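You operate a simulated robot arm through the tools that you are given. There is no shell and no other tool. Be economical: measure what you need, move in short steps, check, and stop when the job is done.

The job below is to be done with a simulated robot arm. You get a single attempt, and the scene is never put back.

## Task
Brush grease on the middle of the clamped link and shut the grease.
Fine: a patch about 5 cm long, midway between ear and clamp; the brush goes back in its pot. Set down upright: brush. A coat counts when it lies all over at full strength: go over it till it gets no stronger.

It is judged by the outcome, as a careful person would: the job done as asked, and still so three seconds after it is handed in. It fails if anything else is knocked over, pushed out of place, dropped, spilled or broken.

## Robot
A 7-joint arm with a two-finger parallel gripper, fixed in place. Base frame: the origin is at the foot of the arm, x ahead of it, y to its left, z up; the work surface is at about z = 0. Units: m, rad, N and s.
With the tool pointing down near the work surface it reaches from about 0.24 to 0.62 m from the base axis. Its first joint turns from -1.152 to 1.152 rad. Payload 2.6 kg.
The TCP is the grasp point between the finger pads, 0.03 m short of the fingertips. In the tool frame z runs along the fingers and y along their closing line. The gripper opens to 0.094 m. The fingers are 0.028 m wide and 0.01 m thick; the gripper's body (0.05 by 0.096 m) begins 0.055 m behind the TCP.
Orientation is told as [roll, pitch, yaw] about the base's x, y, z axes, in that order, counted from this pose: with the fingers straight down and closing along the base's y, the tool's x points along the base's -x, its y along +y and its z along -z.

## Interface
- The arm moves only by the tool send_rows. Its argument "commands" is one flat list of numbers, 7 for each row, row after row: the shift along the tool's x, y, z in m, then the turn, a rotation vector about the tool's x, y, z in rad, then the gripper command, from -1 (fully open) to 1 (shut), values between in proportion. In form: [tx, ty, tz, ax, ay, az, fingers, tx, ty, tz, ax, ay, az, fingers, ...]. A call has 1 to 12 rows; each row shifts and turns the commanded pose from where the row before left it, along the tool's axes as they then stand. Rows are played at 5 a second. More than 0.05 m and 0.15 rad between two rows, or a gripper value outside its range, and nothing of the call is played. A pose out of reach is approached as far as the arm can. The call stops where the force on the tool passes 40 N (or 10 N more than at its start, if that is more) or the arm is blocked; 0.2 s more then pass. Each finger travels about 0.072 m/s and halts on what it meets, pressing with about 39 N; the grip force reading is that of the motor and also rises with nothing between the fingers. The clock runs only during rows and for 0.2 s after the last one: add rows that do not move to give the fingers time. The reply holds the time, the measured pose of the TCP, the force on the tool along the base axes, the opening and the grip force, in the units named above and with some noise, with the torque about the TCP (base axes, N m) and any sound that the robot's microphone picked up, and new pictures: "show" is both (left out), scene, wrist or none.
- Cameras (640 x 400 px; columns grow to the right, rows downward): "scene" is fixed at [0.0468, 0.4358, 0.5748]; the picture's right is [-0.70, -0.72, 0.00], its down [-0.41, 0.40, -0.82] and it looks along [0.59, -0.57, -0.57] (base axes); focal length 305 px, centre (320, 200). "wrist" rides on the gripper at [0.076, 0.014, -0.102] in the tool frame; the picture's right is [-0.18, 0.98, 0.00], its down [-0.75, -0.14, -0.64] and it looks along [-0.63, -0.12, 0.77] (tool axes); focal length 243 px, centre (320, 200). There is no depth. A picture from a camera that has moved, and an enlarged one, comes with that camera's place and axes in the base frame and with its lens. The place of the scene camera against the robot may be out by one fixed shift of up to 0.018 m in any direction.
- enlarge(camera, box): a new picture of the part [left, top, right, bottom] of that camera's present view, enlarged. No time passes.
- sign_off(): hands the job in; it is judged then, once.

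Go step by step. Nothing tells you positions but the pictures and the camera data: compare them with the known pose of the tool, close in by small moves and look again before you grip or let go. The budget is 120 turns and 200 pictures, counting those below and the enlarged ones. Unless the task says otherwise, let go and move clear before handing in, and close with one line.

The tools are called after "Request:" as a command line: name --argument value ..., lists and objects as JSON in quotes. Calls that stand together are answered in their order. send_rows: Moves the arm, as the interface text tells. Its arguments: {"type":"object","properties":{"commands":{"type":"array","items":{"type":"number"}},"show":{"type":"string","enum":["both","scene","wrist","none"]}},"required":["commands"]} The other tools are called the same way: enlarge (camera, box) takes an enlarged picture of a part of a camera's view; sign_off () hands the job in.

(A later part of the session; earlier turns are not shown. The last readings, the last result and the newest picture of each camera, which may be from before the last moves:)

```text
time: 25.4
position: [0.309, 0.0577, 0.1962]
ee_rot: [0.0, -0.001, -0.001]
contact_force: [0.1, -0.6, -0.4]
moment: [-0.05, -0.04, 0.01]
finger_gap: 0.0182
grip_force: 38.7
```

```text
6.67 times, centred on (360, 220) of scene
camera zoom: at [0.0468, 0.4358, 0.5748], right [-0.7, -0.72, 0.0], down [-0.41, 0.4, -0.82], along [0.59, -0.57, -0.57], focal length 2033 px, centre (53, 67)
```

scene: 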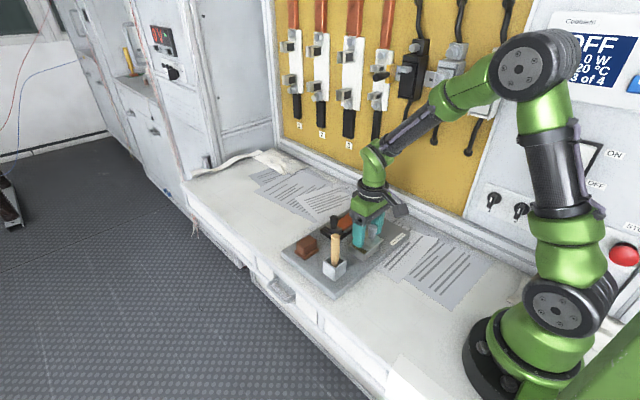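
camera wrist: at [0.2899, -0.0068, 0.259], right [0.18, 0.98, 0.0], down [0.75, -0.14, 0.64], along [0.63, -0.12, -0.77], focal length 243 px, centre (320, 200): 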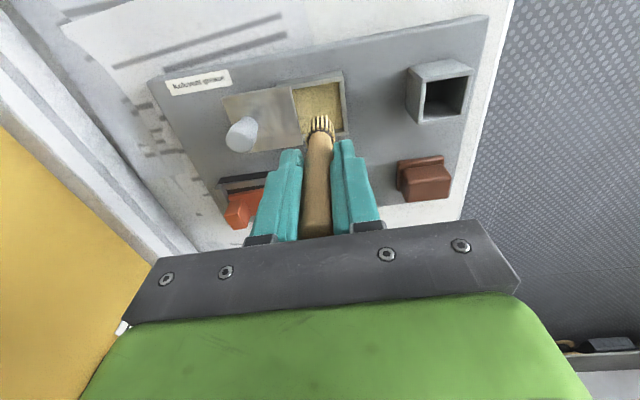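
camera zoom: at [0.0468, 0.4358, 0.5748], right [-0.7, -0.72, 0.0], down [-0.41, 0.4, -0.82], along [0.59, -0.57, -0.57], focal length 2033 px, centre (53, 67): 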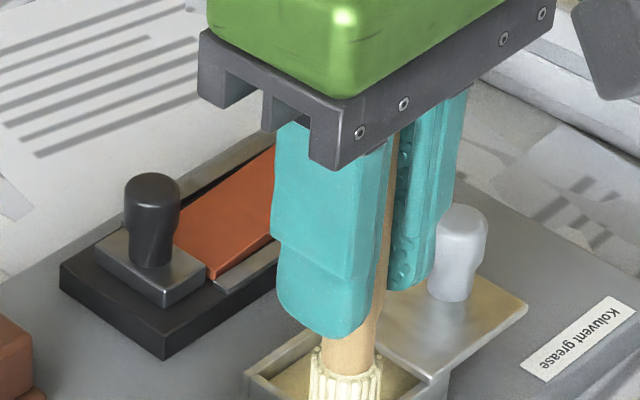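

The link's top is at z≈.041, x .44–.477. The ear's inner face is at y≈-.125 and the clamp's edge at y≈-.037, so the middle is (.458, -.081). I'll go above it.

Request:
send_rows --commands '[-0.037, -0.035, 0, 0, 0, 0, 0.9, -0.037, -0.035, 0, 0, 0, 0, 0.9, -0.037, -0.035, 0, 0, 0, 0, 0.9, -0.038, -0.034, 0, 0, 0, 0, 0.9, 0, 0, 0.03, 0, 0, 0, 0.9, 0, 0, 0.026, 0, 0, 0, 0.9, 0, 0, 0, 0, 0, 0, 0.9]' --show "wrist"

Request:
enlarge --camera "scene" --box '[310, 180, 400, 250]'

```text
refused: row 1 steps farther than a row can; nothing moved
```

```text
5.71 times, centred on (355, 215) of scene
camera zoom: at [0.0468, 0.4358, 0.5748], right [-0.7, -0.72, 0.0], down [-0.41, 0.4, -0.82], along [0.59, -0.57, -0.57], focal length 1742 px, centre (120, 114)
```

zoom: 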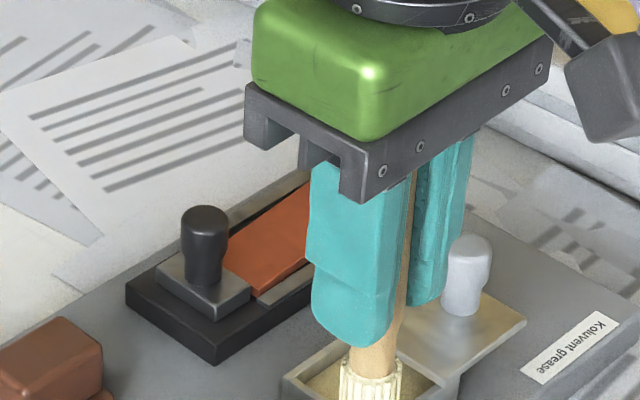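

Request:
send_rows --commands '[-0.03, -0.028, 0, 0, 0, 0, 0.9, -0.03, -0.028, 0, 0, 0, 0, 0.9, -0.03, -0.028, 0, 0, 0, 0, 0.9, -0.03, -0.028, 0, 0, 0, 0, 0.9, -0.029, -0.027, 0, 0, 0, 0, 0.9, 0, 0, 0.03, 0, 0, 0, 0.9, 0, 0, 0.026, 0, 0, 0, 0.9, 0, 0, 0, 0, 0, 0, 0.9]' --show "wrist"

Request:
enlarge --camera "scene" --box '[310, 180, 400, 250]'

Request:
enlarge --camera "wrist" --box '[240, 60, 400, 180]'

```text
time: 27.2
position: [0.4579, -0.0869, 0.1356]
ee_rot: [0.0, 0.0, -0.003]
contact_force: [-1.4, 0.1, -0.4]
moment: [-0.02, -0.02, 0.02]
finger_gap: 0.0184
grip_force: 38.9
camera wrist: at [0.3822, -0.0731, 0.2372], right [0.19, 0.98, 0.0], down [0.75, -0.14, 0.64], along [0.63, -0.12, -0.77], focal length 243 px, centre (320, 200)
```

wrist: 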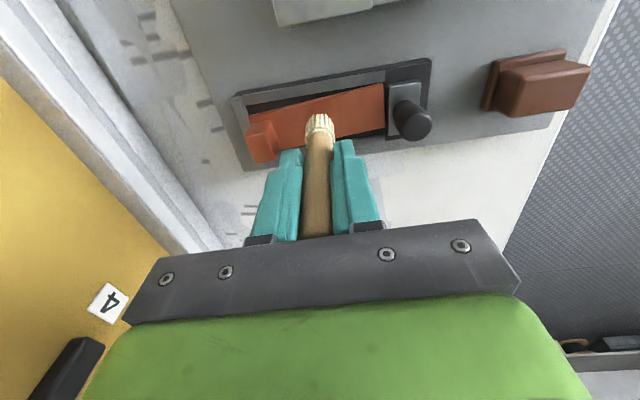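

```text
5.71 times, centred on (355, 215) of scene
camera zoom: at [0.0468, 0.4358, 0.5748], right [-0.7, -0.72, 0.0], down [-0.41, 0.4, -0.82], along [0.59, -0.57, -0.57], focal length 1742 px, centre (120, 114)
```

zoom: 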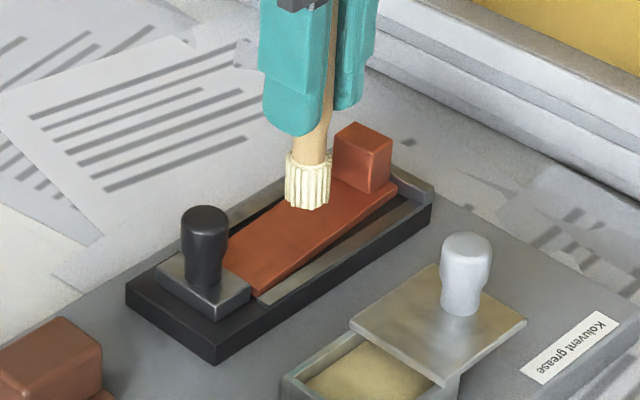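

```text
3.33 times, centred on (320, 120) of wrist
camera zoom: at [0.3822, -0.0731, 0.2372], right [0.19, 0.98, 0.0], down [0.75, -0.14, 0.64], along [0.63, -0.12, -0.77], focal length 809 px, centre (320, 467)
```

zoom: 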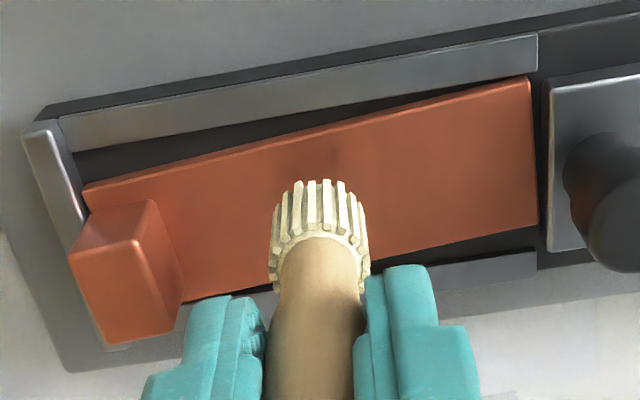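

I have a clear view of the link now. Its top spans x≈.4425–.477, and the midpoint is y≈-.082. I'll move to the first lane and lower until contact.

Request:
send_rows --commands '[0.006, -0.012, 0, 0, 0, 0, 0.9, 0, 0, 0.004, 0, 0, 0, 0.9, 0, 0, 0.003, 0, 0, 0, 0.9, 0, 0, 0, 0, 0, 0, 0.9]' --show "none"

Request:
enlarge --camera "scene" --box '[310, 180, 400, 250]'

```text
time: 28.2
position: [0.4509, -0.0982, 0.1288]
ee_rot: [0.0, 0.0, -0.002]
contact_force: [-0.4, 0.3, -0.4]
moment: [-0.03, -0.01, 0.02]
finger_gap: 0.0182
grip_force: 39.3
```

```text
5.71 times, centred on (355, 215) of scene
camera zoom: at [0.0468, 0.4358, 0.5748], right [-0.7, -0.72, 0.0], down [-0.41, 0.4, -0.82], along [0.59, -0.57, -0.57], focal length 1742 px, centre (120, 114)
```

zoom: 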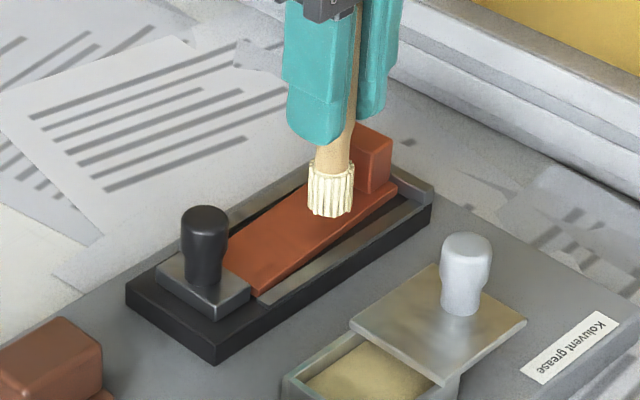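

Request:
send_rows --commands '[0, 0, 0.002, 0, 0, 0, 0.9, 0, 0, 0.001, 0, 0, 0, 0.9, 0, 0, 0, 0, 0, 0, 0.9]' --show "none"

Request:
send_rows --commands '[0, 0, 0.001, 0, 0, 0, 0.9, 0, 0, 0, 0, 0, 0, 0.9]' --show "none"

Request:
send_rows --commands '[0, 0, 0.001, 0, 0, 0, 0.9, 0, 0, 0, 0, 0, 0, 0.9]' --show "none"

Request:
enlarge --camera "scene" --box '[310, 180, 400, 250]'

```text
time: 29.0
position: [0.4521, -0.097, 0.1258]
ee_rot: [-0.001, 0.0, -0.002]
contact_force: [-0.3, -0.4, 0.0]
moment: [0.01, 0.03, -0.03]
finger_gap: 0.0184
grip_force: 39.1
```

```text
time: 29.6
position: [0.4529, -0.0971, 0.1238]
ee_rot: [-0.001, 0.0, -0.002]
contact_force: [-0.4, 1.6, -0.6]
moment: [-0.02, -0.01, 0.01]
finger_gap: 0.0185
grip_force: 38.4
```

```text
time: 30.2
position: [0.4515, -0.0971, 0.1249]
ee_rot: [0.0, 0.001, -0.002]
contact_force: [-0.1, 0.3, 0.0]
moment: [0.01, -0.01, -0.02]
finger_gap: 0.0182
grip_force: 38.7
```

```text
5.71 times, centred on (355, 215) of scene
camera zoom: at [0.0468, 0.4358, 0.5748], right [-0.7, -0.72, 0.0], down [-0.41, 0.4, -0.82], along [0.59, -0.57, -0.57], focal length 1742 px, centre (120, 114)
```

zoom: 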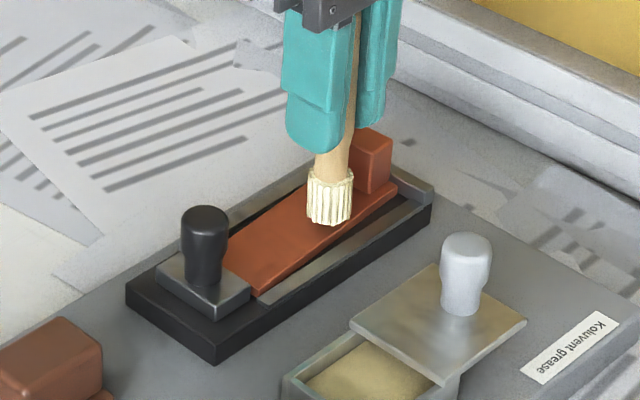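

Request:
send_rows --commands '[0, 0, 0.001, 0, 0, 0, 0.9, 0, 0, 0, 0, 0, 0, 0.9]' --show "none"

Request:
send_rows --commands '[0, 0, 0.001, 0, 0, 0, 0.9, 0, 0, 0, 0, 0, 0, 0.9]' --show "none"

Request:
send_rows --commands '[0, 0, 0.001, 0, 0, 0, 0.9, 0, 0, 0, 0, 0, 0, 0.9]' --show "none"

Request:
enlarge --camera "scene" --box '[310, 180, 400, 250]'

```text
time: 30.8
position: [0.4527, -0.0965, 0.1243]
ee_rot: [0.001, 0.001, -0.002]
contact_force: [0.8, 0.3, -0.1]
moment: [-0.03, -0.03, -0.01]
finger_gap: 0.0185
grip_force: 39.2
```

```text
time: 31.4
position: [0.4518, -0.097, 0.1218]
ee_rot: [0.0, 0.0, 0.0]
contact_force: [-0.8, -0.1, 0.3]
moment: [0.03, -0.02, 0.02]
finger_gap: 0.0183
grip_force: 38.6
```

```text
time: 32.0
position: [0.4527, -0.0973, 0.1216]
ee_rot: [-0.001, -0.001, -0.003]
contact_force: [0.5, 0.4, -0.7]
moment: [0.02, 0.0, 0.02]
finger_gap: 0.0183
grip_force: 39.1
```

```text
5.71 times, centred on (355, 215) of scene
camera zoom: at [0.0468, 0.4358, 0.5748], right [-0.7, -0.72, 0.0], down [-0.41, 0.4, -0.82], along [0.59, -0.57, -0.57], focal length 1742 px, centre (120, 114)
```

zoom: 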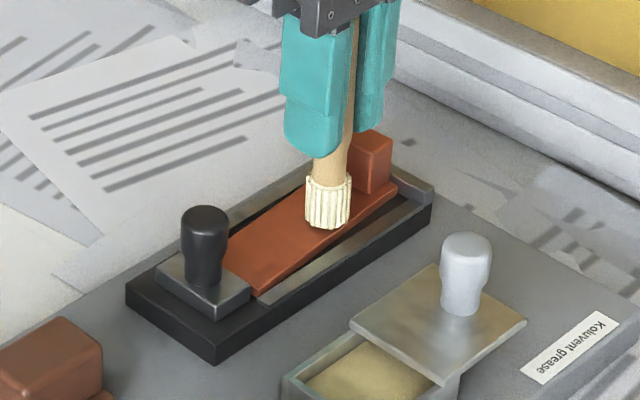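

Request:
send_rows --commands '[0, 0, 0.001, 0, 0, 0, 0.9, 0, 0, 0, 0, 0, 0, 0.9]' --show "none"

Request:
send_rows --commands '[0, 0, 0.001, 0, 0, 0, 0.9, 0, 0, 0, 0, 0, 0, 0.9]' --show "none"

Request:
send_rows --commands '[0, 0, 0.001, 0, 0, 0, 0.9, 0, 0, 0, 0, 0, 0, 0.9]' --show "none"

Request:
enlarge --camera "scene" --box '[310, 180, 400, 250]'

Request:
enlarge --camera "wrist" --box '[240, 60, 400, 180]'

```text
time: 32.6
position: [0.4519, -0.097, 0.1191]
ee_rot: [0.002, 0.0, -0.002]
contact_force: [0.4, 1.1, -0.8]
moment: [0.01, -0.05, -0.02]
finger_gap: 0.0184
grip_force: 38.7
```

```text
time: 33.2
position: [0.4537, -0.0975, 0.1202]
ee_rot: [0.0, 0.001, -0.001]
contact_force: [-1.0, 0.5, 1.6]
moment: [-0.03, 0.05, 0.02]
finger_gap: 0.0185
grip_force: 38.7
```

```text
time: 33.8
position: [0.4518, -0.0977, 0.118]
ee_rot: [-0.001, -0.001, -0.001]
contact_force: [-1.8, 1.5, 14.6]
moment: [0.1, 0.12, 0.0]
finger_gap: 0.0184
grip_force: 38.6
```

```text
5.71 times, centred on (355, 215) of scene
camera zoom: at [0.0468, 0.4358, 0.5748], right [-0.7, -0.72, 0.0], down [-0.41, 0.4, -0.82], along [0.59, -0.57, -0.57], focal length 1742 px, centre (120, 114)
```

zoom: 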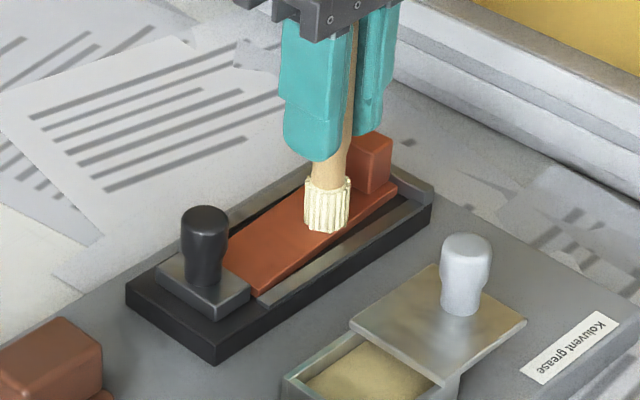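

```text
3.33 times, centred on (320, 120) of wrist
camera zoom: at [0.3769, -0.0827, 0.2205], right [0.19, 0.98, 0.0], down [0.75, -0.14, 0.64], along [0.63, -0.12, -0.77], focal length 809 px, centre (320, 467)
```

zoom: 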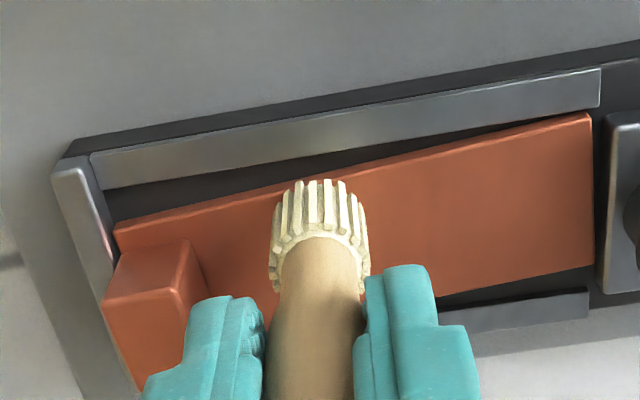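

Contact at about 15 N with TCP z≈.1185. I'll ease it slightly and stroke along the link, there and back.

Request:
send_rows --commands '[0, 0.005, -0.0003, 0, 0, 0, 0.9, 0, 0.005, 0, 0, 0, 0, 0.9, 0, 0.005, 0, 0, 0, 0, 0.9, 0, 0.005, 0, 0, 0, 0, 0.9, 0, 0.005, 0, 0, 0, 0, 0.9, 0, 0.005, 0, 0, 0, 0, 0.9, 0, 0, 0, 0, 0, 0, 0.9]' --show "none"

Request:
enlarge --camera "scene" --box '[310, 180, 400, 250]'

Request:
enlarge --camera "wrist" --box '[240, 60, 400, 180]'

```text
time: 35.4
position: [0.4528, -0.0676, 0.1188]
ee_rot: [0.0, 0.002, -0.002]
contact_force: [1.9, -4.5, 9.4]
moment: [-0.29, -0.12, -0.06]
finger_gap: 0.0183
grip_force: 38.5
```

```text
5.71 times, centred on (355, 215) of scene
camera zoom: at [0.0468, 0.4358, 0.5748], right [-0.7, -0.72, 0.0], down [-0.41, 0.4, -0.82], along [0.59, -0.57, -0.57], focal length 1742 px, centre (120, 114)
```

zoom: 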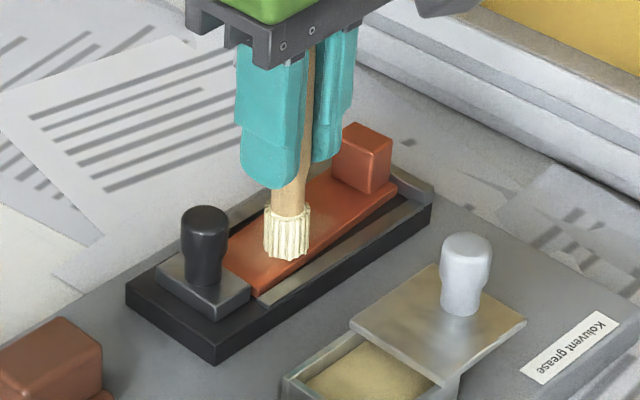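

```text
3.33 times, centred on (320, 120) of wrist
camera zoom: at [0.3769, -0.053, 0.2206], right [0.19, 0.98, 0.0], down [0.75, -0.14, 0.64], along [0.63, -0.12, -0.77], focal length 809 px, centre (320, 467)
```

zoom: 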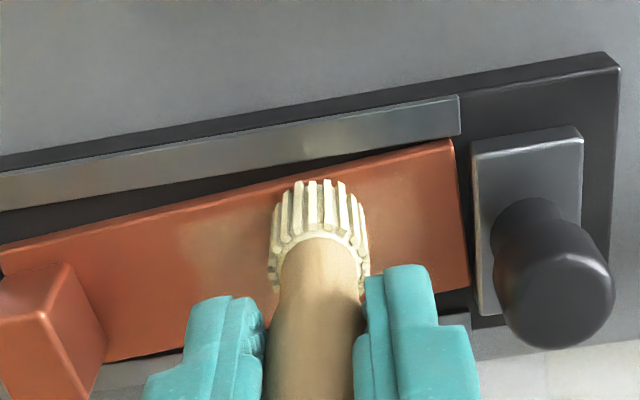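

A faint coat appears, so it works. I'll continue raster passes.

Request:
send_rows --commands '[0, -0.0075, 0, 0, 0, 0, 0.9, 0, -0.0075, 0, 0, 0, 0, 0.9, 0, -0.0075, 0, 0, 0, 0, 0.9, 0, -0.0075, 0, 0, 0, 0, 0.9, -0.007, 0, 0, 0, 0, 0, 0.9, 0, 0.0075, 0, 0, 0, 0, 0.9, 0, 0.0075, 0, 0, 0, 0, 0.9, 0, 0.0075, 0, 0, 0, 0, 0.9, 0, 0.0075, 0, 0, 0, 0, 0.9, 0, 0, 0, 0, 0, 0, 0.9]' --show "none"

Request:
send_rows --commands '[0, -0.0075, 0, 0, 0, 0, 0.9, 0, -0.0075, 0, 0, 0, 0, 0.9, 0, -0.0075, 0, 0, 0, 0, 0.9, 0, -0.0075, 0, 0, 0, 0, 0.9, -0.008, 0, 0, 0, 0, 0, 0.9, 0, 0.0075, 0, 0, 0, 0, 0.9, 0, 0.0075, 0, 0, 0, 0, 0.9, 0, 0.0075, 0, 0, 0, 0, 0.9, 0, 0.0075, 0, 0, 0, 0, 0.9, 0, 0, 0, 0, 0, 0, 0.9]' --show "none"

Request:
enlarge --camera "scene" --box '[310, 180, 400, 250]'

Request:
enlarge --camera "wrist" --box '[240, 60, 400, 180]'

```text
time: 37.6
position: [0.4584, -0.0665, 0.119]
ee_rot: [0.0, 0.002, -0.002]
contact_force: [-0.7, -0.2, -0.8]
moment: [0.03, 0.04, -0.01]
finger_gap: 0.0186
grip_force: 39.0
```

```text
time: 39.8
position: [0.4676, -0.0666, 0.1196]
ee_rot: [0.001, -0.001, -0.002]
contact_force: [-0.1, -0.7, 4.1]
moment: [-0.1, -0.07, 0.0]
finger_gap: 0.0188
grip_force: 38.7
```

```text
5.71 times, centred on (355, 215) of scene
camera zoom: at [0.0468, 0.4358, 0.5748], right [-0.7, -0.72, 0.0], down [-0.41, 0.4, -0.82], along [0.59, -0.57, -0.57], focal length 1742 px, centre (120, 114)
```

zoom: 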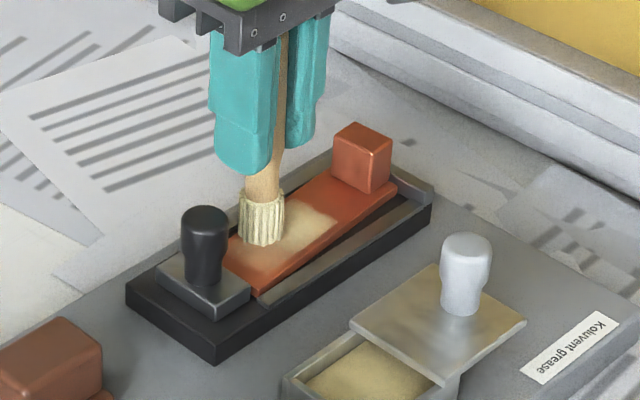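

```text
3.33 times, centred on (320, 120) of wrist
camera zoom: at [0.3921, -0.0521, 0.2206], right [0.19, 0.98, 0.0], down [0.75, -0.14, 0.64], along [0.63, -0.12, -0.77], focal length 809 px, centre (320, 467)
```

zoom: 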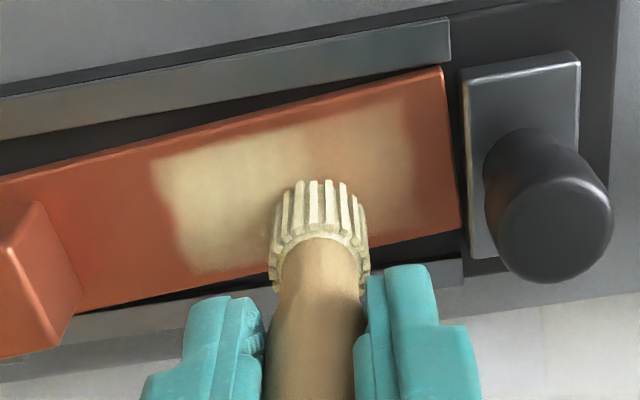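

A coat is forming. I'll lift off to check its extent and whether it is centred.

Request:
send_rows --commands '[0, 0, -0.03, 0, 0, 0, 0.9, 0.035, 0.02, -0.02, 0, 0, 0, 0.9, 0.04, 0.03, 0, 0, 0, 0, 0.9, 0.04, 0.03, 0, 0, 0, 0, 0.9, 0, 0.03, 0, 0, 0, 0, 0.9, 0, 0, 0, 0, 0, 0, 0.9]' --show "none"

Request:
enlarge --camera "scene" --box '[320, 190, 390, 245]'

Request:
enlarge --camera "wrist" --box '[180, 100, 340, 220]'

```text
time: 41.2
position: [0.3487, 0.0445, 0.1677]
ee_rot: [0.0, -0.001, -0.001]
contact_force: [-0.5, 0.5, -0.7]
moment: [-0.04, -0.02, 0.0]
finger_gap: 0.0188
grip_force: 38.7
```

```text
7.27 times, centred on (355, 218) of scene
camera zoom: at [0.0468, 0.4358, 0.5748], right [-0.7, -0.72, 0.0], down [-0.41, 0.4, -0.82], along [0.59, -0.57, -0.57], focal length 2218 px, centre (66, 73)
```

zoom: 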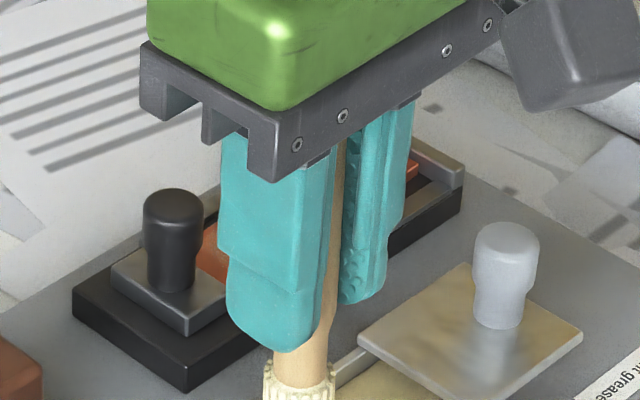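

```text
3.33 times, centred on (260, 160) of wrist
camera zoom: at [0.2744, 0.0579, 0.2689], right [0.19, 0.98, 0.0], down [0.75, -0.14, 0.64], along [0.63, -0.12, -0.77], focal length 809 px, centre (520, 333)
```

zoom: 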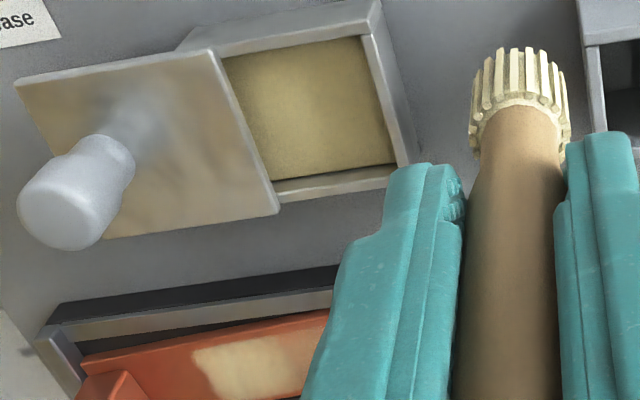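

Request:
send_rows --commands '[0.01, -0.045, -0.02, 0, 0, 0, 0.9, 0.01, -0.045, -0.01, 0, 0, 0, 0.9, 0, -0.045, 0, 0, 0, 0, 0.9, 0, 0, 0, 0, 0, 0, 0.9]' --show "none"

Request:
enlarge --camera "scene" --box '[320, 190, 390, 245]'

Request:
enlarge --camera "wrist" --box '[260, 100, 460, 240]'

```text
refused: row 1 steps farther than a row can; nothing moved
```

```text
7.27 times, centred on (355, 218) of scene
camera zoom: at [0.0468, 0.4358, 0.5748], right [-0.7, -0.72, 0.0], down [-0.41, 0.4, -0.82], along [0.59, -0.57, -0.57], focal length 2218 px, centre (66, 73)
```

zoom: 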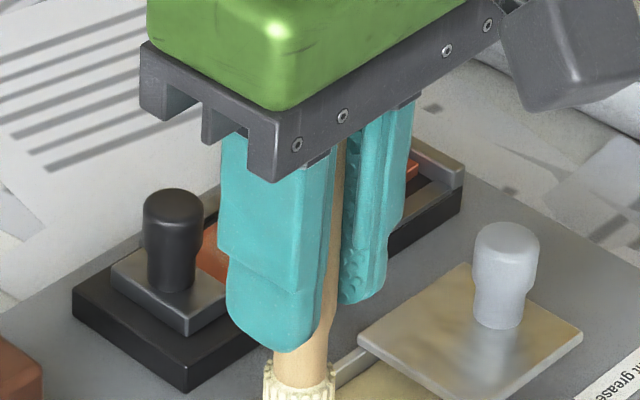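

```text
2.86 times, centred on (360, 170) of wrist
camera zoom: at [0.2744, 0.0579, 0.2689], right [0.19, 0.98, 0.0], down [0.75, -0.14, 0.64], along [0.63, -0.12, -0.77], focal length 693 px, centre (206, 286)
```

zoom: 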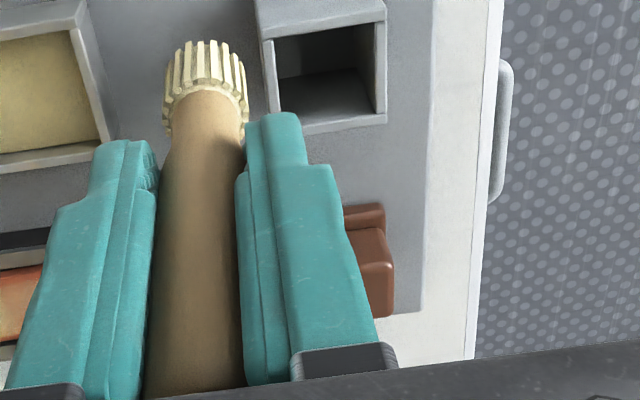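

Request:
send_rows --commands '[0, -0.03, -0.02, 0, 0, 0, 0.9, 0, -0.04, -0.01, 0, 0, 0, 0.9, 0, -0.04, 0, 0, 0, 0, 0.9, 0, -0.03, 0, 0, 0, 0, 0.9, 0, 0, 0, 0, 0, 0, 0.9]' --show "none"

Request:
enlarge --camera "scene" --box '[320, 190, 390, 245]'

Request:
enlarge --camera "wrist" --box '[260, 100, 460, 240]'

```text
time: 42.4
position: [0.3534, -0.0999, 0.1988]
ee_rot: [0.001, -0.001, -0.002]
contact_force: [0.2, -0.5, -0.2]
moment: [0.0, -0.05, 0.02]
finger_gap: 0.0187
grip_force: 38.8
```

```text
7.27 times, centred on (355, 218) of scene
camera zoom: at [0.0468, 0.4358, 0.5748], right [-0.7, -0.72, 0.0], down [-0.41, 0.4, -0.82], along [0.59, -0.57, -0.57], focal length 2218 px, centre (66, 73)
```

zoom: 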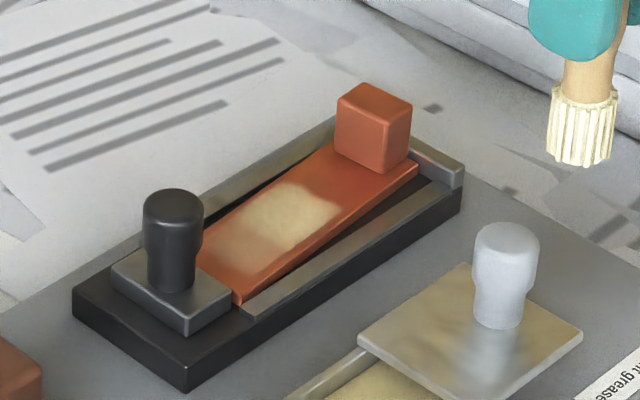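

```text
2.86 times, centred on (360, 170) of wrist
camera zoom: at [0.277, -0.0858, 0.2997], right [0.19, 0.98, 0.0], down [0.75, -0.14, 0.64], along [0.63, -0.12, -0.77], focal length 693 px, centre (206, 286)
```

zoom: 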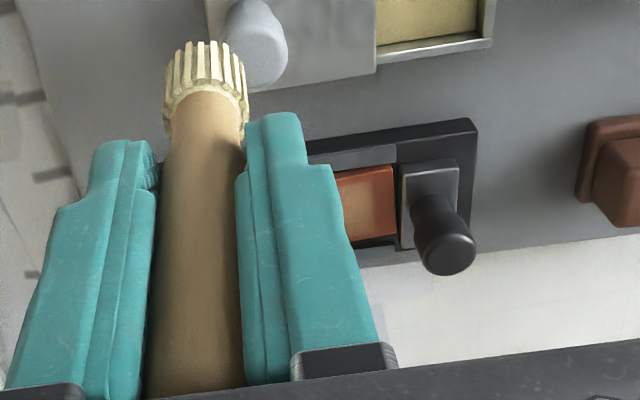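

The coat is still light toward the ear. I'll go back down with more passes, shifted slightly toward the ear, and watch the force.

Request:
send_rows --commands '[-0.045, -0.002, 0, 0, 0, 0, 0.9, -0.045, -0.003, 0, 0, 0, 0, 0.9, -0.007, 0, 0.03, 0, 0, 0, 0.9, 0, 0, 0.03, 0, 0, 0, 0.9, 0, 0, 0.018, 0, 0, 0, 0.9, 0, 0, 0, 0, 0, 0, 0.9, 0, 0, 0.0015, 0, 0, 0, 0.9, 0, 0, 0, 0, 0, 0, 0.9]' --show "none"

Request:
send_rows --commands '[0, 0, 0.0006, 0, 0, 0, 0.9, 0, 0, 0, 0, 0, 0, 0.9]' --show "none"

```text
time: 44.2
position: [0.4486, -0.1024, 0.1187]
ee_rot: [-0.002, -0.002, -0.001]
contact_force: [-2.0, -2.1, 6.0]
moment: [-0.15, 0.05, 0.01]
finger_gap: 0.0186
grip_force: 39.5
```

```text
time: 44.8
position: [0.4491, -0.1014, 0.1187]
ee_rot: [-0.001, -0.002, -0.001]
contact_force: [-1.0, -3.0, 11.2]
moment: [-0.28, -0.02, 0.01]
finger_gap: 0.0188
grip_force: 39.5
```

Request:
send_rows --commands '[0, 0.01, 0, 0, 0, 0, 0.9, 0, 0.01, 0, 0, 0, 0, 0.9, 0, 0.01, 0, 0, 0, 0, 0.9, 0, -0.01, 0, 0, 0, 0, 0.9, 0, -0.01, 0, 0, 0, 0, 0.9, 0, -0.01, 0, 0, 0, 0, 0.9, -0.0055, 0.01, 0, 0, 0, 0, 0.9, 0, 0.01, 0, 0, 0, 0, 0.9, 0, 0.01, 0, 0, 0, 0, 0.9, 0, -0.01, 0, 0, 0, 0, 0.9, 0, -0.01, 0, 0, 0, 0, 0.9, 0, -0.01, 0, 0, 0, 0, 0.9]' --show "none"

Request:
send_rows --commands '[-0.0055, 0.01, 0.0003, 0, 0, 0, 0.9, 0, 0.01, 0, 0, 0, 0, 0.9, 0, 0.01, 0, 0, 0, 0, 0.9, 0, -0.01, 0, 0, 0, 0, 0.9, 0, -0.01, 0, 0, 0, 0, 0.9, 0, -0.01, 0, 0, 0, 0, 0.9, -0.0055, 0.01, 0, 0, 0, 0, 0.9, 0, 0.01, 0, 0, 0, 0, 0.9, 0, 0.01, 0, 0, 0, 0, 0.9, 0, -0.01, 0, 0, 0, 0, 0.9, 0, -0.01, 0, 0, 0, 0, 0.9, 0, -0.01, 0, 0, 0, 0, 0.9]' --show "none"

Request:
enlarge --camera "wrist" --box '[240, 60, 400, 180]'

Request:
enlarge --camera "scene" --box '[320, 190, 390, 245]'

```text
time: 47.4
position: [0.4539, -0.1021, 0.118]
ee_rot: [0.0, 0.001, -0.002]
contact_force: [0.2, 1.9, 2.0]
moment: [0.1, -0.06, 0.02]
finger_gap: 0.0188
grip_force: 38.8
```

```text
time: 50.0
position: [0.4665, -0.0992, 0.1184]
ee_rot: [0.003, -0.002, 0.0]
contact_force: [0.1, 5.8, 16.6]
moment: [0.46, -0.11, 0.03]
finger_gap: 0.0187
grip_force: 38.7
```

```text
3.33 times, centred on (320, 120) of wrist
camera zoom: at [0.3909, -0.0863, 0.22], right [0.19, 0.98, 0.0], down [0.75, -0.14, 0.64], along [0.63, -0.12, -0.77], focal length 809 px, centre (320, 467)
```

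zoom: 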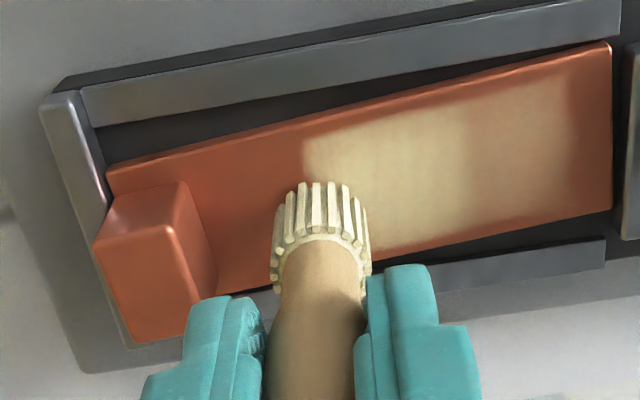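

```text
7.27 times, centred on (355, 218) of scene
camera zoom: at [0.0467, 0.4358, 0.5748], right [-0.7, -0.72, 0.0], down [-0.41, 0.4, -0.82], along [0.59, -0.57, -0.57], focal length 2218 px, centre (66, 73)
```

zoom: 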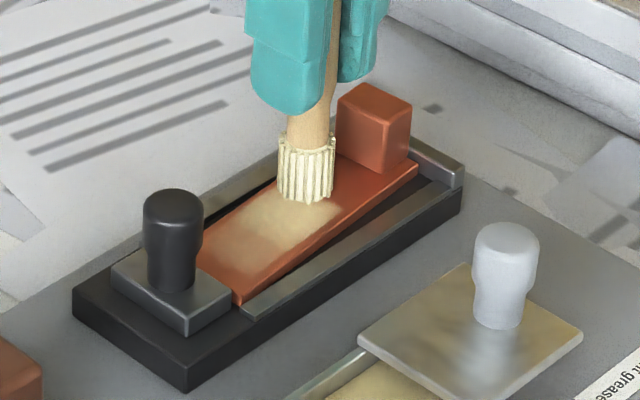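

Request:
send_rows --commands '[0, 0, -0.03, 0, 0, 0, 0.9, 0.035, 0, -0.025, 0, 0, 0, 0.9, 0.04, 0, -0.025, 0, 0, 0, 0.9, 0.04, 0, 0, 0, 0, 0, 0.9, 0, 0, 0, 0, 0, 0, 0.9]' --show "none"

Request:
enlarge --camera "scene" --box '[325, 195, 385, 235]'

```text
time: 51.2
position: [0.3487, -0.0982, 0.2]
ee_rot: [0.001, 0.0, -0.002]
contact_force: [0.9, 0.7, -1.4]
moment: [-0.01, 0.03, 0.0]
finger_gap: 0.019
grip_force: 39.3
```

```text
10.00 times, centred on (355, 215) of scene
camera zoom: at [0.0468, 0.4358, 0.5748], right [-0.7, -0.72, 0.0], down [-0.41, 0.4, -0.82], along [0.59, -0.57, -0.57], focal length 3049 px, centre (-30, 50)
```

zoom: 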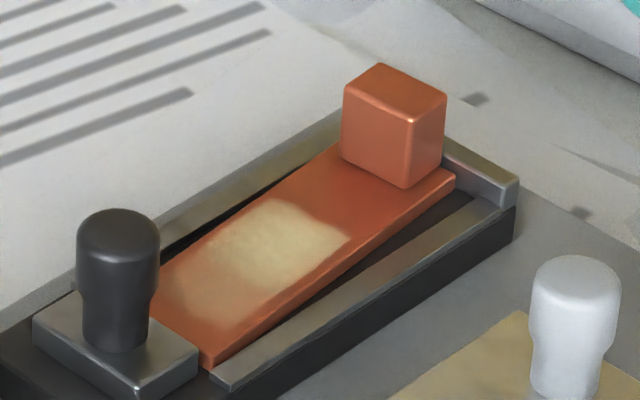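

The ear-side edge of the coat hasn't advanced. I'll reload the brush, then test farther toward the ear.

Request:
send_rows --commands '[-0.009, 0.037, 0, 0, 0, 0, 0.9, -0.009, 0.037, 0, 0, 0, 0, 0.9, 0, 0, 0.04, 0, 0, 0, 0.9, 0, 0, 0.03, 0, 0, 0, 0.9, 0, 0, 0.013, 0, 0, 0, 0.9, 0, 0, 0, 0, 0, 0, 0.9, 0, 0, 0.0015, 0, 0, 0, 0.9, 0, 0, 0, 0, 0, 0, 0.9]' --show "none"

Request:
enlarge --camera "scene" --box '[320, 205, 400, 265]'

Request:
enlarge --camera "wrist" --box '[240, 60, 400, 180]'

```text
time: 53.0
position: [0.3688, -0.0276, 0.1127]
ee_rot: [0.0, 0.001, -0.002]
contact_force: [0.0, 0.2, -0.5]
moment: [-0.01, 0.02, -0.02]
finger_gap: 0.0189
grip_force: 38.4
```

```text
6.67 times, centred on (360, 235) of scene
camera zoom: at [0.0468, 0.4358, 0.5748], right [-0.7, -0.72, 0.0], down [-0.41, 0.4, -0.82], along [0.59, -0.57, -0.57], focal length 2033 px, centre (53, -33)
```

zoom: 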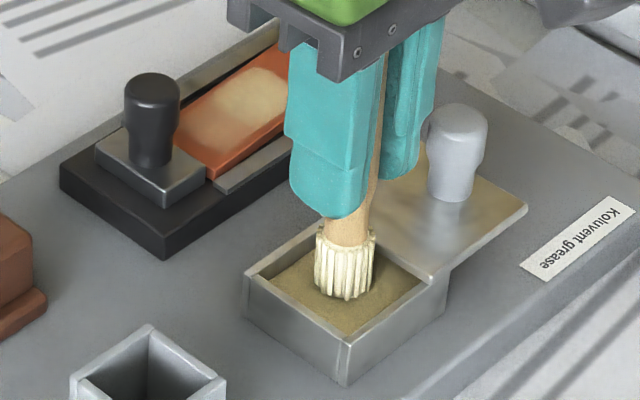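

```text
3.33 times, centred on (320, 120) of wrist
camera zoom: at [0.2935, -0.0131, 0.2144], right [0.19, 0.98, 0.0], down [0.75, -0.14, 0.64], along [0.63, -0.12, -0.77], focal length 809 px, centre (320, 467)
```

zoom: 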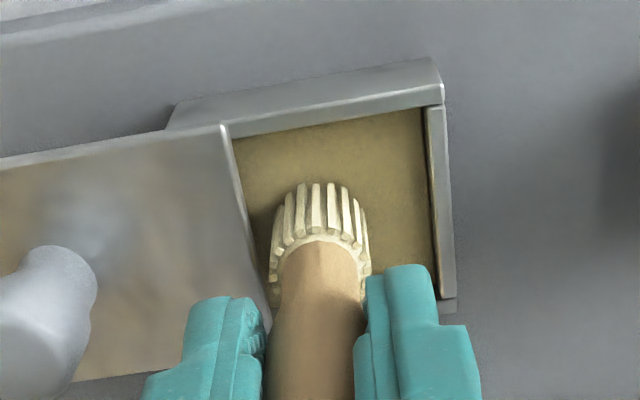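

Request:
send_rows --commands '[0, 0.005, 0, 0, 0, 0, 0.9, 0, 0, 0.0015, 0, 0, 0, 0.9, 0, 0, 0, 0, 0, 0, 0.9]' --show "none"

Request:
send_rows --commands '[0, 0, 0.001, 0, 0, 0, 0.9, 0, 0, 0, 0, 0, 0, 0.9]' --show "none"

Request:
send_rows --commands '[0, 0, 0.001, 0, 0, 0, 0.9, 0, 0, 0, 0, 0, 0, 0.9]' --show "none"

```text
time: 53.8
position: [0.3685, -0.0233, 0.1134]
ee_rot: [0.002, 0.0, -0.003]
contact_force: [-1.0, -1.0, 4.3]
moment: [-0.02, 0.07, 0.0]
finger_gap: 0.0186
grip_force: 39.3
```

```text
time: 54.4
position: [0.3686, -0.0228, 0.1125]
ee_rot: [-0.002, -0.002, -0.003]
contact_force: [-2.4, 0.0, 11.6]
moment: [-0.05, 0.08, 0.0]
finger_gap: 0.0188
grip_force: 39.6
```

```text
time: 55.0
position: [0.3682, -0.0232, 0.1124]
ee_rot: [0.001, -0.002, -0.002]
contact_force: [-7.6, -2.6, 35.2]
moment: [-0.16, 0.42, -0.03]
finger_gap: 0.0185
grip_force: 39.2
```

Reloaded. I'll go back to the link, nearer the ear.

Request:
send_rows --commands '[0, 0, -0.03, 0, 0, 0, 0.9, 0, 0, -0.03, 0, 0, 0, 0.9, -0.031, -0.029, 0, 0, 0, 0, 0.9, -0.031, -0.029, 0, 0, 0, 0, 0.9, -0.03, -0.03, 0, 0, 0, 0, 0.9, 0, 0, 0.03, 0, 0, 0, 0.9, 0, 0, 0.019, 0, 0, 0, 0.9, 0, 0, 0, 0, 0, 0, 0.9]' --show "none"

Request:
enlarge --camera "wrist" --box '[240, 60, 400, 180]'

Request:
send_rows --commands '[0, 0, 0.002, 0, 0, 0, 0.9, 0, 0, 0, 0, 0, 0, 0.9]' --show "none"

Request:
send_rows --commands '[0, 0, 0.001, 0, 0, 0, 0.9, 0, 0, 0, 0, 0, 0, 0.9]' --show "none"

```text
time: 56.8
position: [0.4618, -0.1122, 0.124]
ee_rot: [0.001, -0.001, -0.003]
contact_force: [0.0, 0.1, -0.8]
moment: [0.04, 0.0, -0.01]
finger_gap: 0.0187
grip_force: 38.7
```

```text
3.33 times, centred on (320, 120) of wrist
camera zoom: at [0.3857, -0.0978, 0.2244], right [0.19, 0.98, 0.0], down [0.75, -0.14, 0.64], along [0.63, -0.12, -0.77], focal length 809 px, centre (320, 467)
```

zoom: 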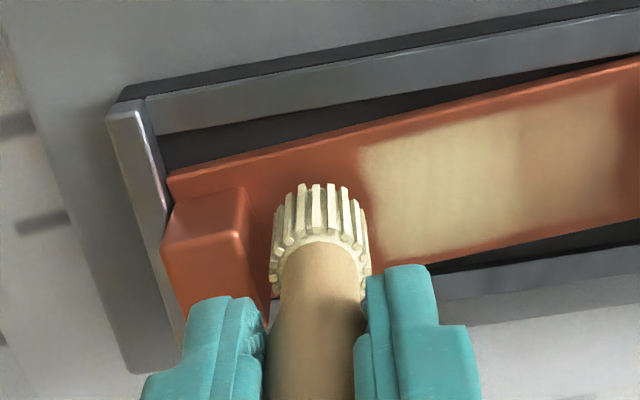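

```text
time: 57.4
position: [0.4617, -0.1117, 0.1185]
ee_rot: [0.0, 0.0, -0.002]
contact_force: [-0.2, 0.3, 0.1]
moment: [0.01, -0.02, 0.02]
finger_gap: 0.0185
grip_force: 39.1
```

```text
time: 58.0
position: [0.4609, -0.1123, 0.119]
ee_rot: [-0.001, 0.001, -0.002]
contact_force: [0.2, -0.6, -0.6]
moment: [0.04, 0.02, -0.01]
finger_gap: 0.0186
grip_force: 39.3
```

Request:
send_rows --commands '[0, 0, 0.001, 0, 0, 0, 0.9, 0, 0, 0, 0, 0, 0, 0.9]' --show "none"

Request:
send_rows --commands '[0, 0, 0.0007, 0, 0, 0, 0.9, 0, 0, 0, 0, 0, 0, 0.9]' --show "none"

```text
time: 58.6
position: [0.4613, -0.1112, 0.118]
ee_rot: [-0.003, -0.002, -0.002]
contact_force: [-2.8, -1.2, 12.3]
moment: [0.01, 0.16, 0.0]
finger_gap: 0.0188
grip_force: 38.7
```

```text
time: 59.2
position: [0.4615, -0.1111, 0.1184]
ee_rot: [-0.002, -0.004, -0.001]
contact_force: [-3.2, 0.2, 21.7]
moment: [0.06, 0.09, -0.01]
finger_gap: 0.0186
grip_force: 39.1
```

Request:
send_rows --commands '[0, 0.01, -0.0003, 0, 0, 0, 0.9, 0, 0.01, 0, 0, 0, 0, 0.9, 0, -0.01, 0, 0, 0, 0, 0.9, 0, -0.01, 0, 0, 0, 0, 0.9, -0.007, 0, 0, 0, 0, 0, 0.9, 0, 0.01, 0, 0, 0, 0, 0.9, 0, 0.01, 0, 0, 0, 0, 0.9, 0, -0.01, 0, 0, 0, 0, 0.9, 0, -0.01, 0, 0, 0, 0, 0.9, 0, 0, 0, 0, 0, 0, 0.9]' --show "none"

Request:
enlarge --camera "wrist" --box '[240, 60, 400, 180]'

Request:
enlarge --camera "scene" --box '[325, 195, 385, 235]'

```text
time: 61.4
position: [0.4678, -0.1112, 0.1171]
ee_rot: [0.001, -0.001, 0.001]
contact_force: [0.6, 8.3, 20.7]
moment: [0.64, -0.21, 0.07]
finger_gap: 0.0188
grip_force: 39.3
```

```text
3.33 times, centred on (320, 120) of wrist
camera zoom: at [0.392, -0.0962, 0.2193], right [0.18, 0.98, 0.0], down [0.75, -0.14, 0.64], along [0.63, -0.12, -0.77], focal length 809 px, centre (320, 467)
```

zoom: 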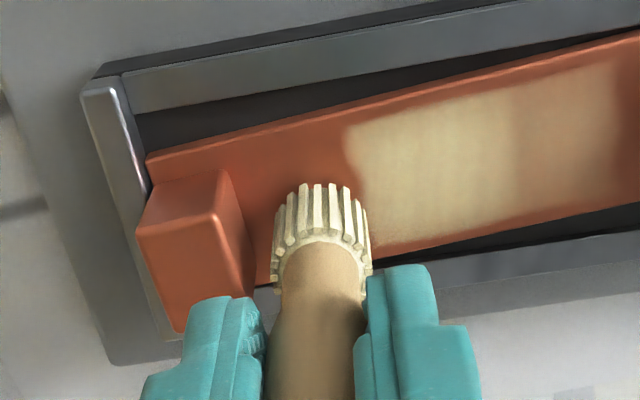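

```text
10.00 times, centred on (355, 215) of scene
camera zoom: at [0.0467, 0.4358, 0.5748], right [-0.7, -0.72, 0.0], down [-0.41, 0.4, -0.82], along [0.59, -0.57, -0.57], focal length 3049 px, centre (-30, 50)
```

zoom: 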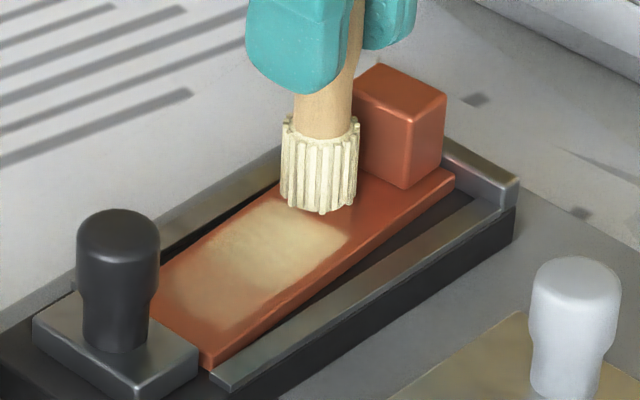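

The coat stops at the same line near the ear, so the paintable band seems fixed there. I'll now work the rest of the patch evenly toward the clamp side.

Request:
send_rows --commands '[0, 0.011, -0.0003, 0, 0, 0, 0.9, 0, 0.011, 0, 0, 0, 0, 0.9, 0, 0.011, 0, 0, 0, 0, 0.9, 0, 0.011, 0, 0, 0, 0, 0.9, 0, -0.011, 0, 0, 0, 0, 0.9, 0, -0.011, 0, 0, 0, 0, 0.9, 0, -0.011, 0, 0, 0, 0, 0.9, 0.006, 0, 0, 0, 0, 0, 0.9, 0, 0.011, 0, 0, 0, 0, 0.9, 0, 0.011, 0, 0, 0, 0, 0.9, 0, 0.011, 0, 0, 0, 0, 0.9, 0, 0, 0, 0, 0, 0, 0.9]' --show "none"

Request:
enlarge --camera "wrist" --box '[240, 60, 400, 180]'

Request:
send_rows --commands '[0, -0.011, 0, 0, 0, 0, 0.9, 0, -0.011, 0, 0, 0, 0, 0.9, 0, -0.011, 0, 0, 0, 0, 0.9, 0.006, 0, 0, 0, 0, 0, 0.9, 0, 0.011, 0, 0, 0, 0, 0.9, 0, 0.011, 0, 0, 0, 0, 0.9, 0, 0.011, 0, 0, 0, 0, 0.9, 0.006, 0, 0, 0, 0, 0, 0.9, 0, -0.011, 0, 0, 0, 0, 0.9, 0, -0.011, 0, 0, 0, 0, 0.9, 0, -0.011, 0, 0, 0, 0, 0.9, 0, 0, 0, 0, 0, 0, 0.9]' --show "none"

Request:
enlarge --camera "wrist" --box '[240, 60, 400, 180]'

```text
time: 64.0
position: [0.4626, -0.0659, 0.1189]
ee_rot: [0.0, 0.0, -0.003]
contact_force: [0.1, -6.3, 17.6]
moment: [-0.42, -0.09, -0.02]
finger_gap: 0.0186
grip_force: 38.6
```

```text
3.33 times, centred on (320, 120) of wrist
camera zoom: at [0.3866, -0.0514, 0.2191], right [0.19, 0.98, 0.0], down [0.75, -0.14, 0.64], along [0.63, -0.12, -0.77], focal length 809 px, centre (320, 467)
```

zoom: 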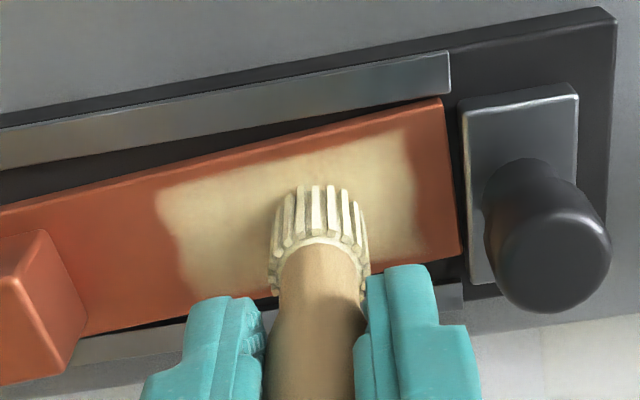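

```text
time: 66.6
position: [0.452, -0.0998, 0.1159]
ee_rot: [-0.001, 0.0, -0.002]
contact_force: [0.2, 3.9, 10.4]
moment: [0.29, -0.07, 0.03]
finger_gap: 0.0187
grip_force: 39.2
```

```text
3.33 times, centred on (320, 120) of wrist
camera zoom: at [0.3755, -0.0857, 0.2192], right [0.19, 0.98, 0.0], down [0.75, -0.14, 0.64], along [0.63, -0.12, -0.77], focal length 809 px, centre (320, 467)
```

zoom: 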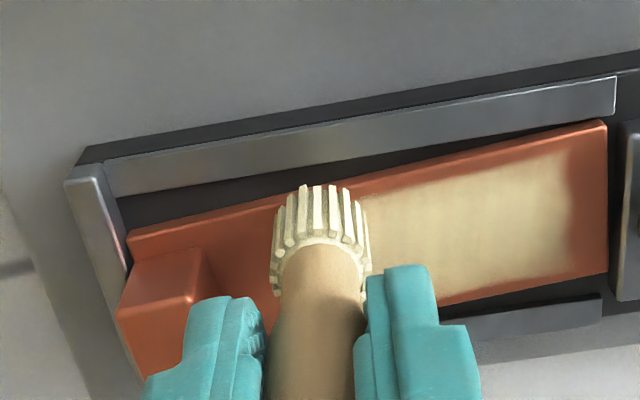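

Request:
send_rows --commands '[0.003, 0.011, 0, 0, 0, 0, 0.9, 0, 0.011, 0, 0, 0, 0, 0.9, 0, 0.011, 0, 0, 0, 0, 0.9, -0.006, 0, 0, 0, 0, 0, 0.9, 0, -0.011, 0, 0, 0, 0, 0.9, 0, -0.011, 0, 0, 0, 0, 0.9, 0, -0.011, 0, 0, 0, 0, 0.9, -0.006, 0, 0, 0, 0, 0, 0.9, 0, 0.011, 0, 0, 0, 0, 0.9, 0, 0.011, 0, 0, 0, 0, 0.9, 0, 0.011, 0, 0, 0, 0, 0.9]' --show "none"

Request:
send_rows --commands '[-0.006, 0, -0.0003, 0, 0, 0, 0.9, 0, -0.011, 0, 0, 0, 0, 0.9, 0, -0.011, 0, 0, 0, 0, 0.9, 0, -0.011, 0, 0, 0, 0, 0.9, -0.005, 0, 0, 0, 0, 0, 0.9, 0, 0.011, 0, 0, 0, 0, 0.9, 0, 0.011, 0, 0, 0, 0, 0.9, 0, 0.011, 0, 0, 0, 0, 0.9, 0, -0.011, 0, 0, 0, 0, 0.9, 0, -0.011, 0, 0, 0, 0, 0.9, 0, -0.011, 0, 0, 0, 0, 0.9]' --show "none"

Request:
send_rows --commands '[0, 0, -0.03, 0, 0, 0, 0.9, 0.035, 0, -0.025, 0, 0, 0, 0.9, 0.04, 0, -0.025, 0, 0, 0, 0.9, 0.045, 0, 0, 0, 0, 0, 0.9, 0, 0, 0, 0, 0, 0, 0.9]' --show "none"

Request:
enlarge --camera "scene" --box '[325, 195, 385, 235]'

```text
time: 69.0
position: [0.4596, -0.0689, 0.1185]
ee_rot: [-0.002, -0.003, -0.001]
contact_force: [1.0, -1.1, 1.5]
moment: [-0.06, -0.01, -0.02]
finger_gap: 0.0187
grip_force: 39.0
```

```text
time: 71.4
position: [0.4695, -0.1003, 0.117]
ee_rot: [0.0, -0.001, -0.001]
contact_force: [0.3, -0.3, -0.1]
moment: [-0.02, 0.02, 0.01]
finger_gap: 0.0187
grip_force: 38.7
```

```text
time: 72.6
position: [0.3475, -0.0967, 0.1968]
ee_rot: [0.0, -0.001, -0.002]
contact_force: [-0.4, 0.3, -0.4]
moment: [0.01, 0.0, 0.02]
finger_gap: 0.0186
grip_force: 39.1
```

```text
10.00 times, centred on (355, 215) of scene
camera zoom: at [0.0468, 0.4358, 0.5748], right [-0.7, -0.72, 0.0], down [-0.41, 0.4, -0.82], along [0.59, -0.57, -0.57], focal length 3049 px, centre (-30, 50)
```

zoom: 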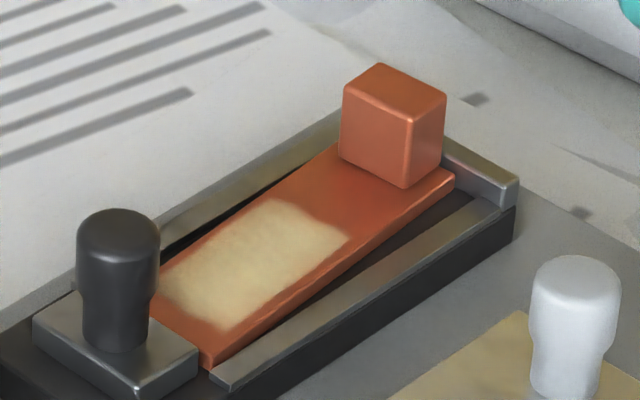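

The patch is well formed. For full strength I'll reload once more and do a final firm pass, then compare.

Request:
send_rows --commands '[-0.01, 0.038, 0, 0, 0, 0, 0.9, -0.01, 0.038, 0, 0, 0, 0, 0.9, 0, 0, 0.04, 0, 0, 0, 0.9, 0, 0, 0.03, 0, 0, 0, 0.9, 0, 0, 0.013, 0, 0, 0, 0.9, 0, 0, 0, 0, 0, 0, 0.9, 0, 0, 0.0015, 0, 0, 0, 0.9, 0, 0, 0, 0, 0, 0, 0.9]' --show "none"

Request:
send_rows --commands '[0, 0, 0.001, 0, 0, 0, 0.9, 0, 0, 0, 0, 0, 0, 0.9]' --show "none"

```text
time: 74.4
position: [0.3707, -0.0216, 0.1107]
ee_rot: [0.001, 0.001, -0.002]
contact_force: [0.7, 0.1, -0.2]
moment: [-0.01, 0.01, 0.02]
finger_gap: 0.0185
grip_force: 39.0
```

```text
time: 75.0
position: [0.37, -0.0218, 0.112]
ee_rot: [-0.001, 0.0, -0.002]
contact_force: [-0.4, -0.3, 1.9]
moment: [0.05, -0.02, 0.04]
finger_gap: 0.0186
grip_force: 38.9
```

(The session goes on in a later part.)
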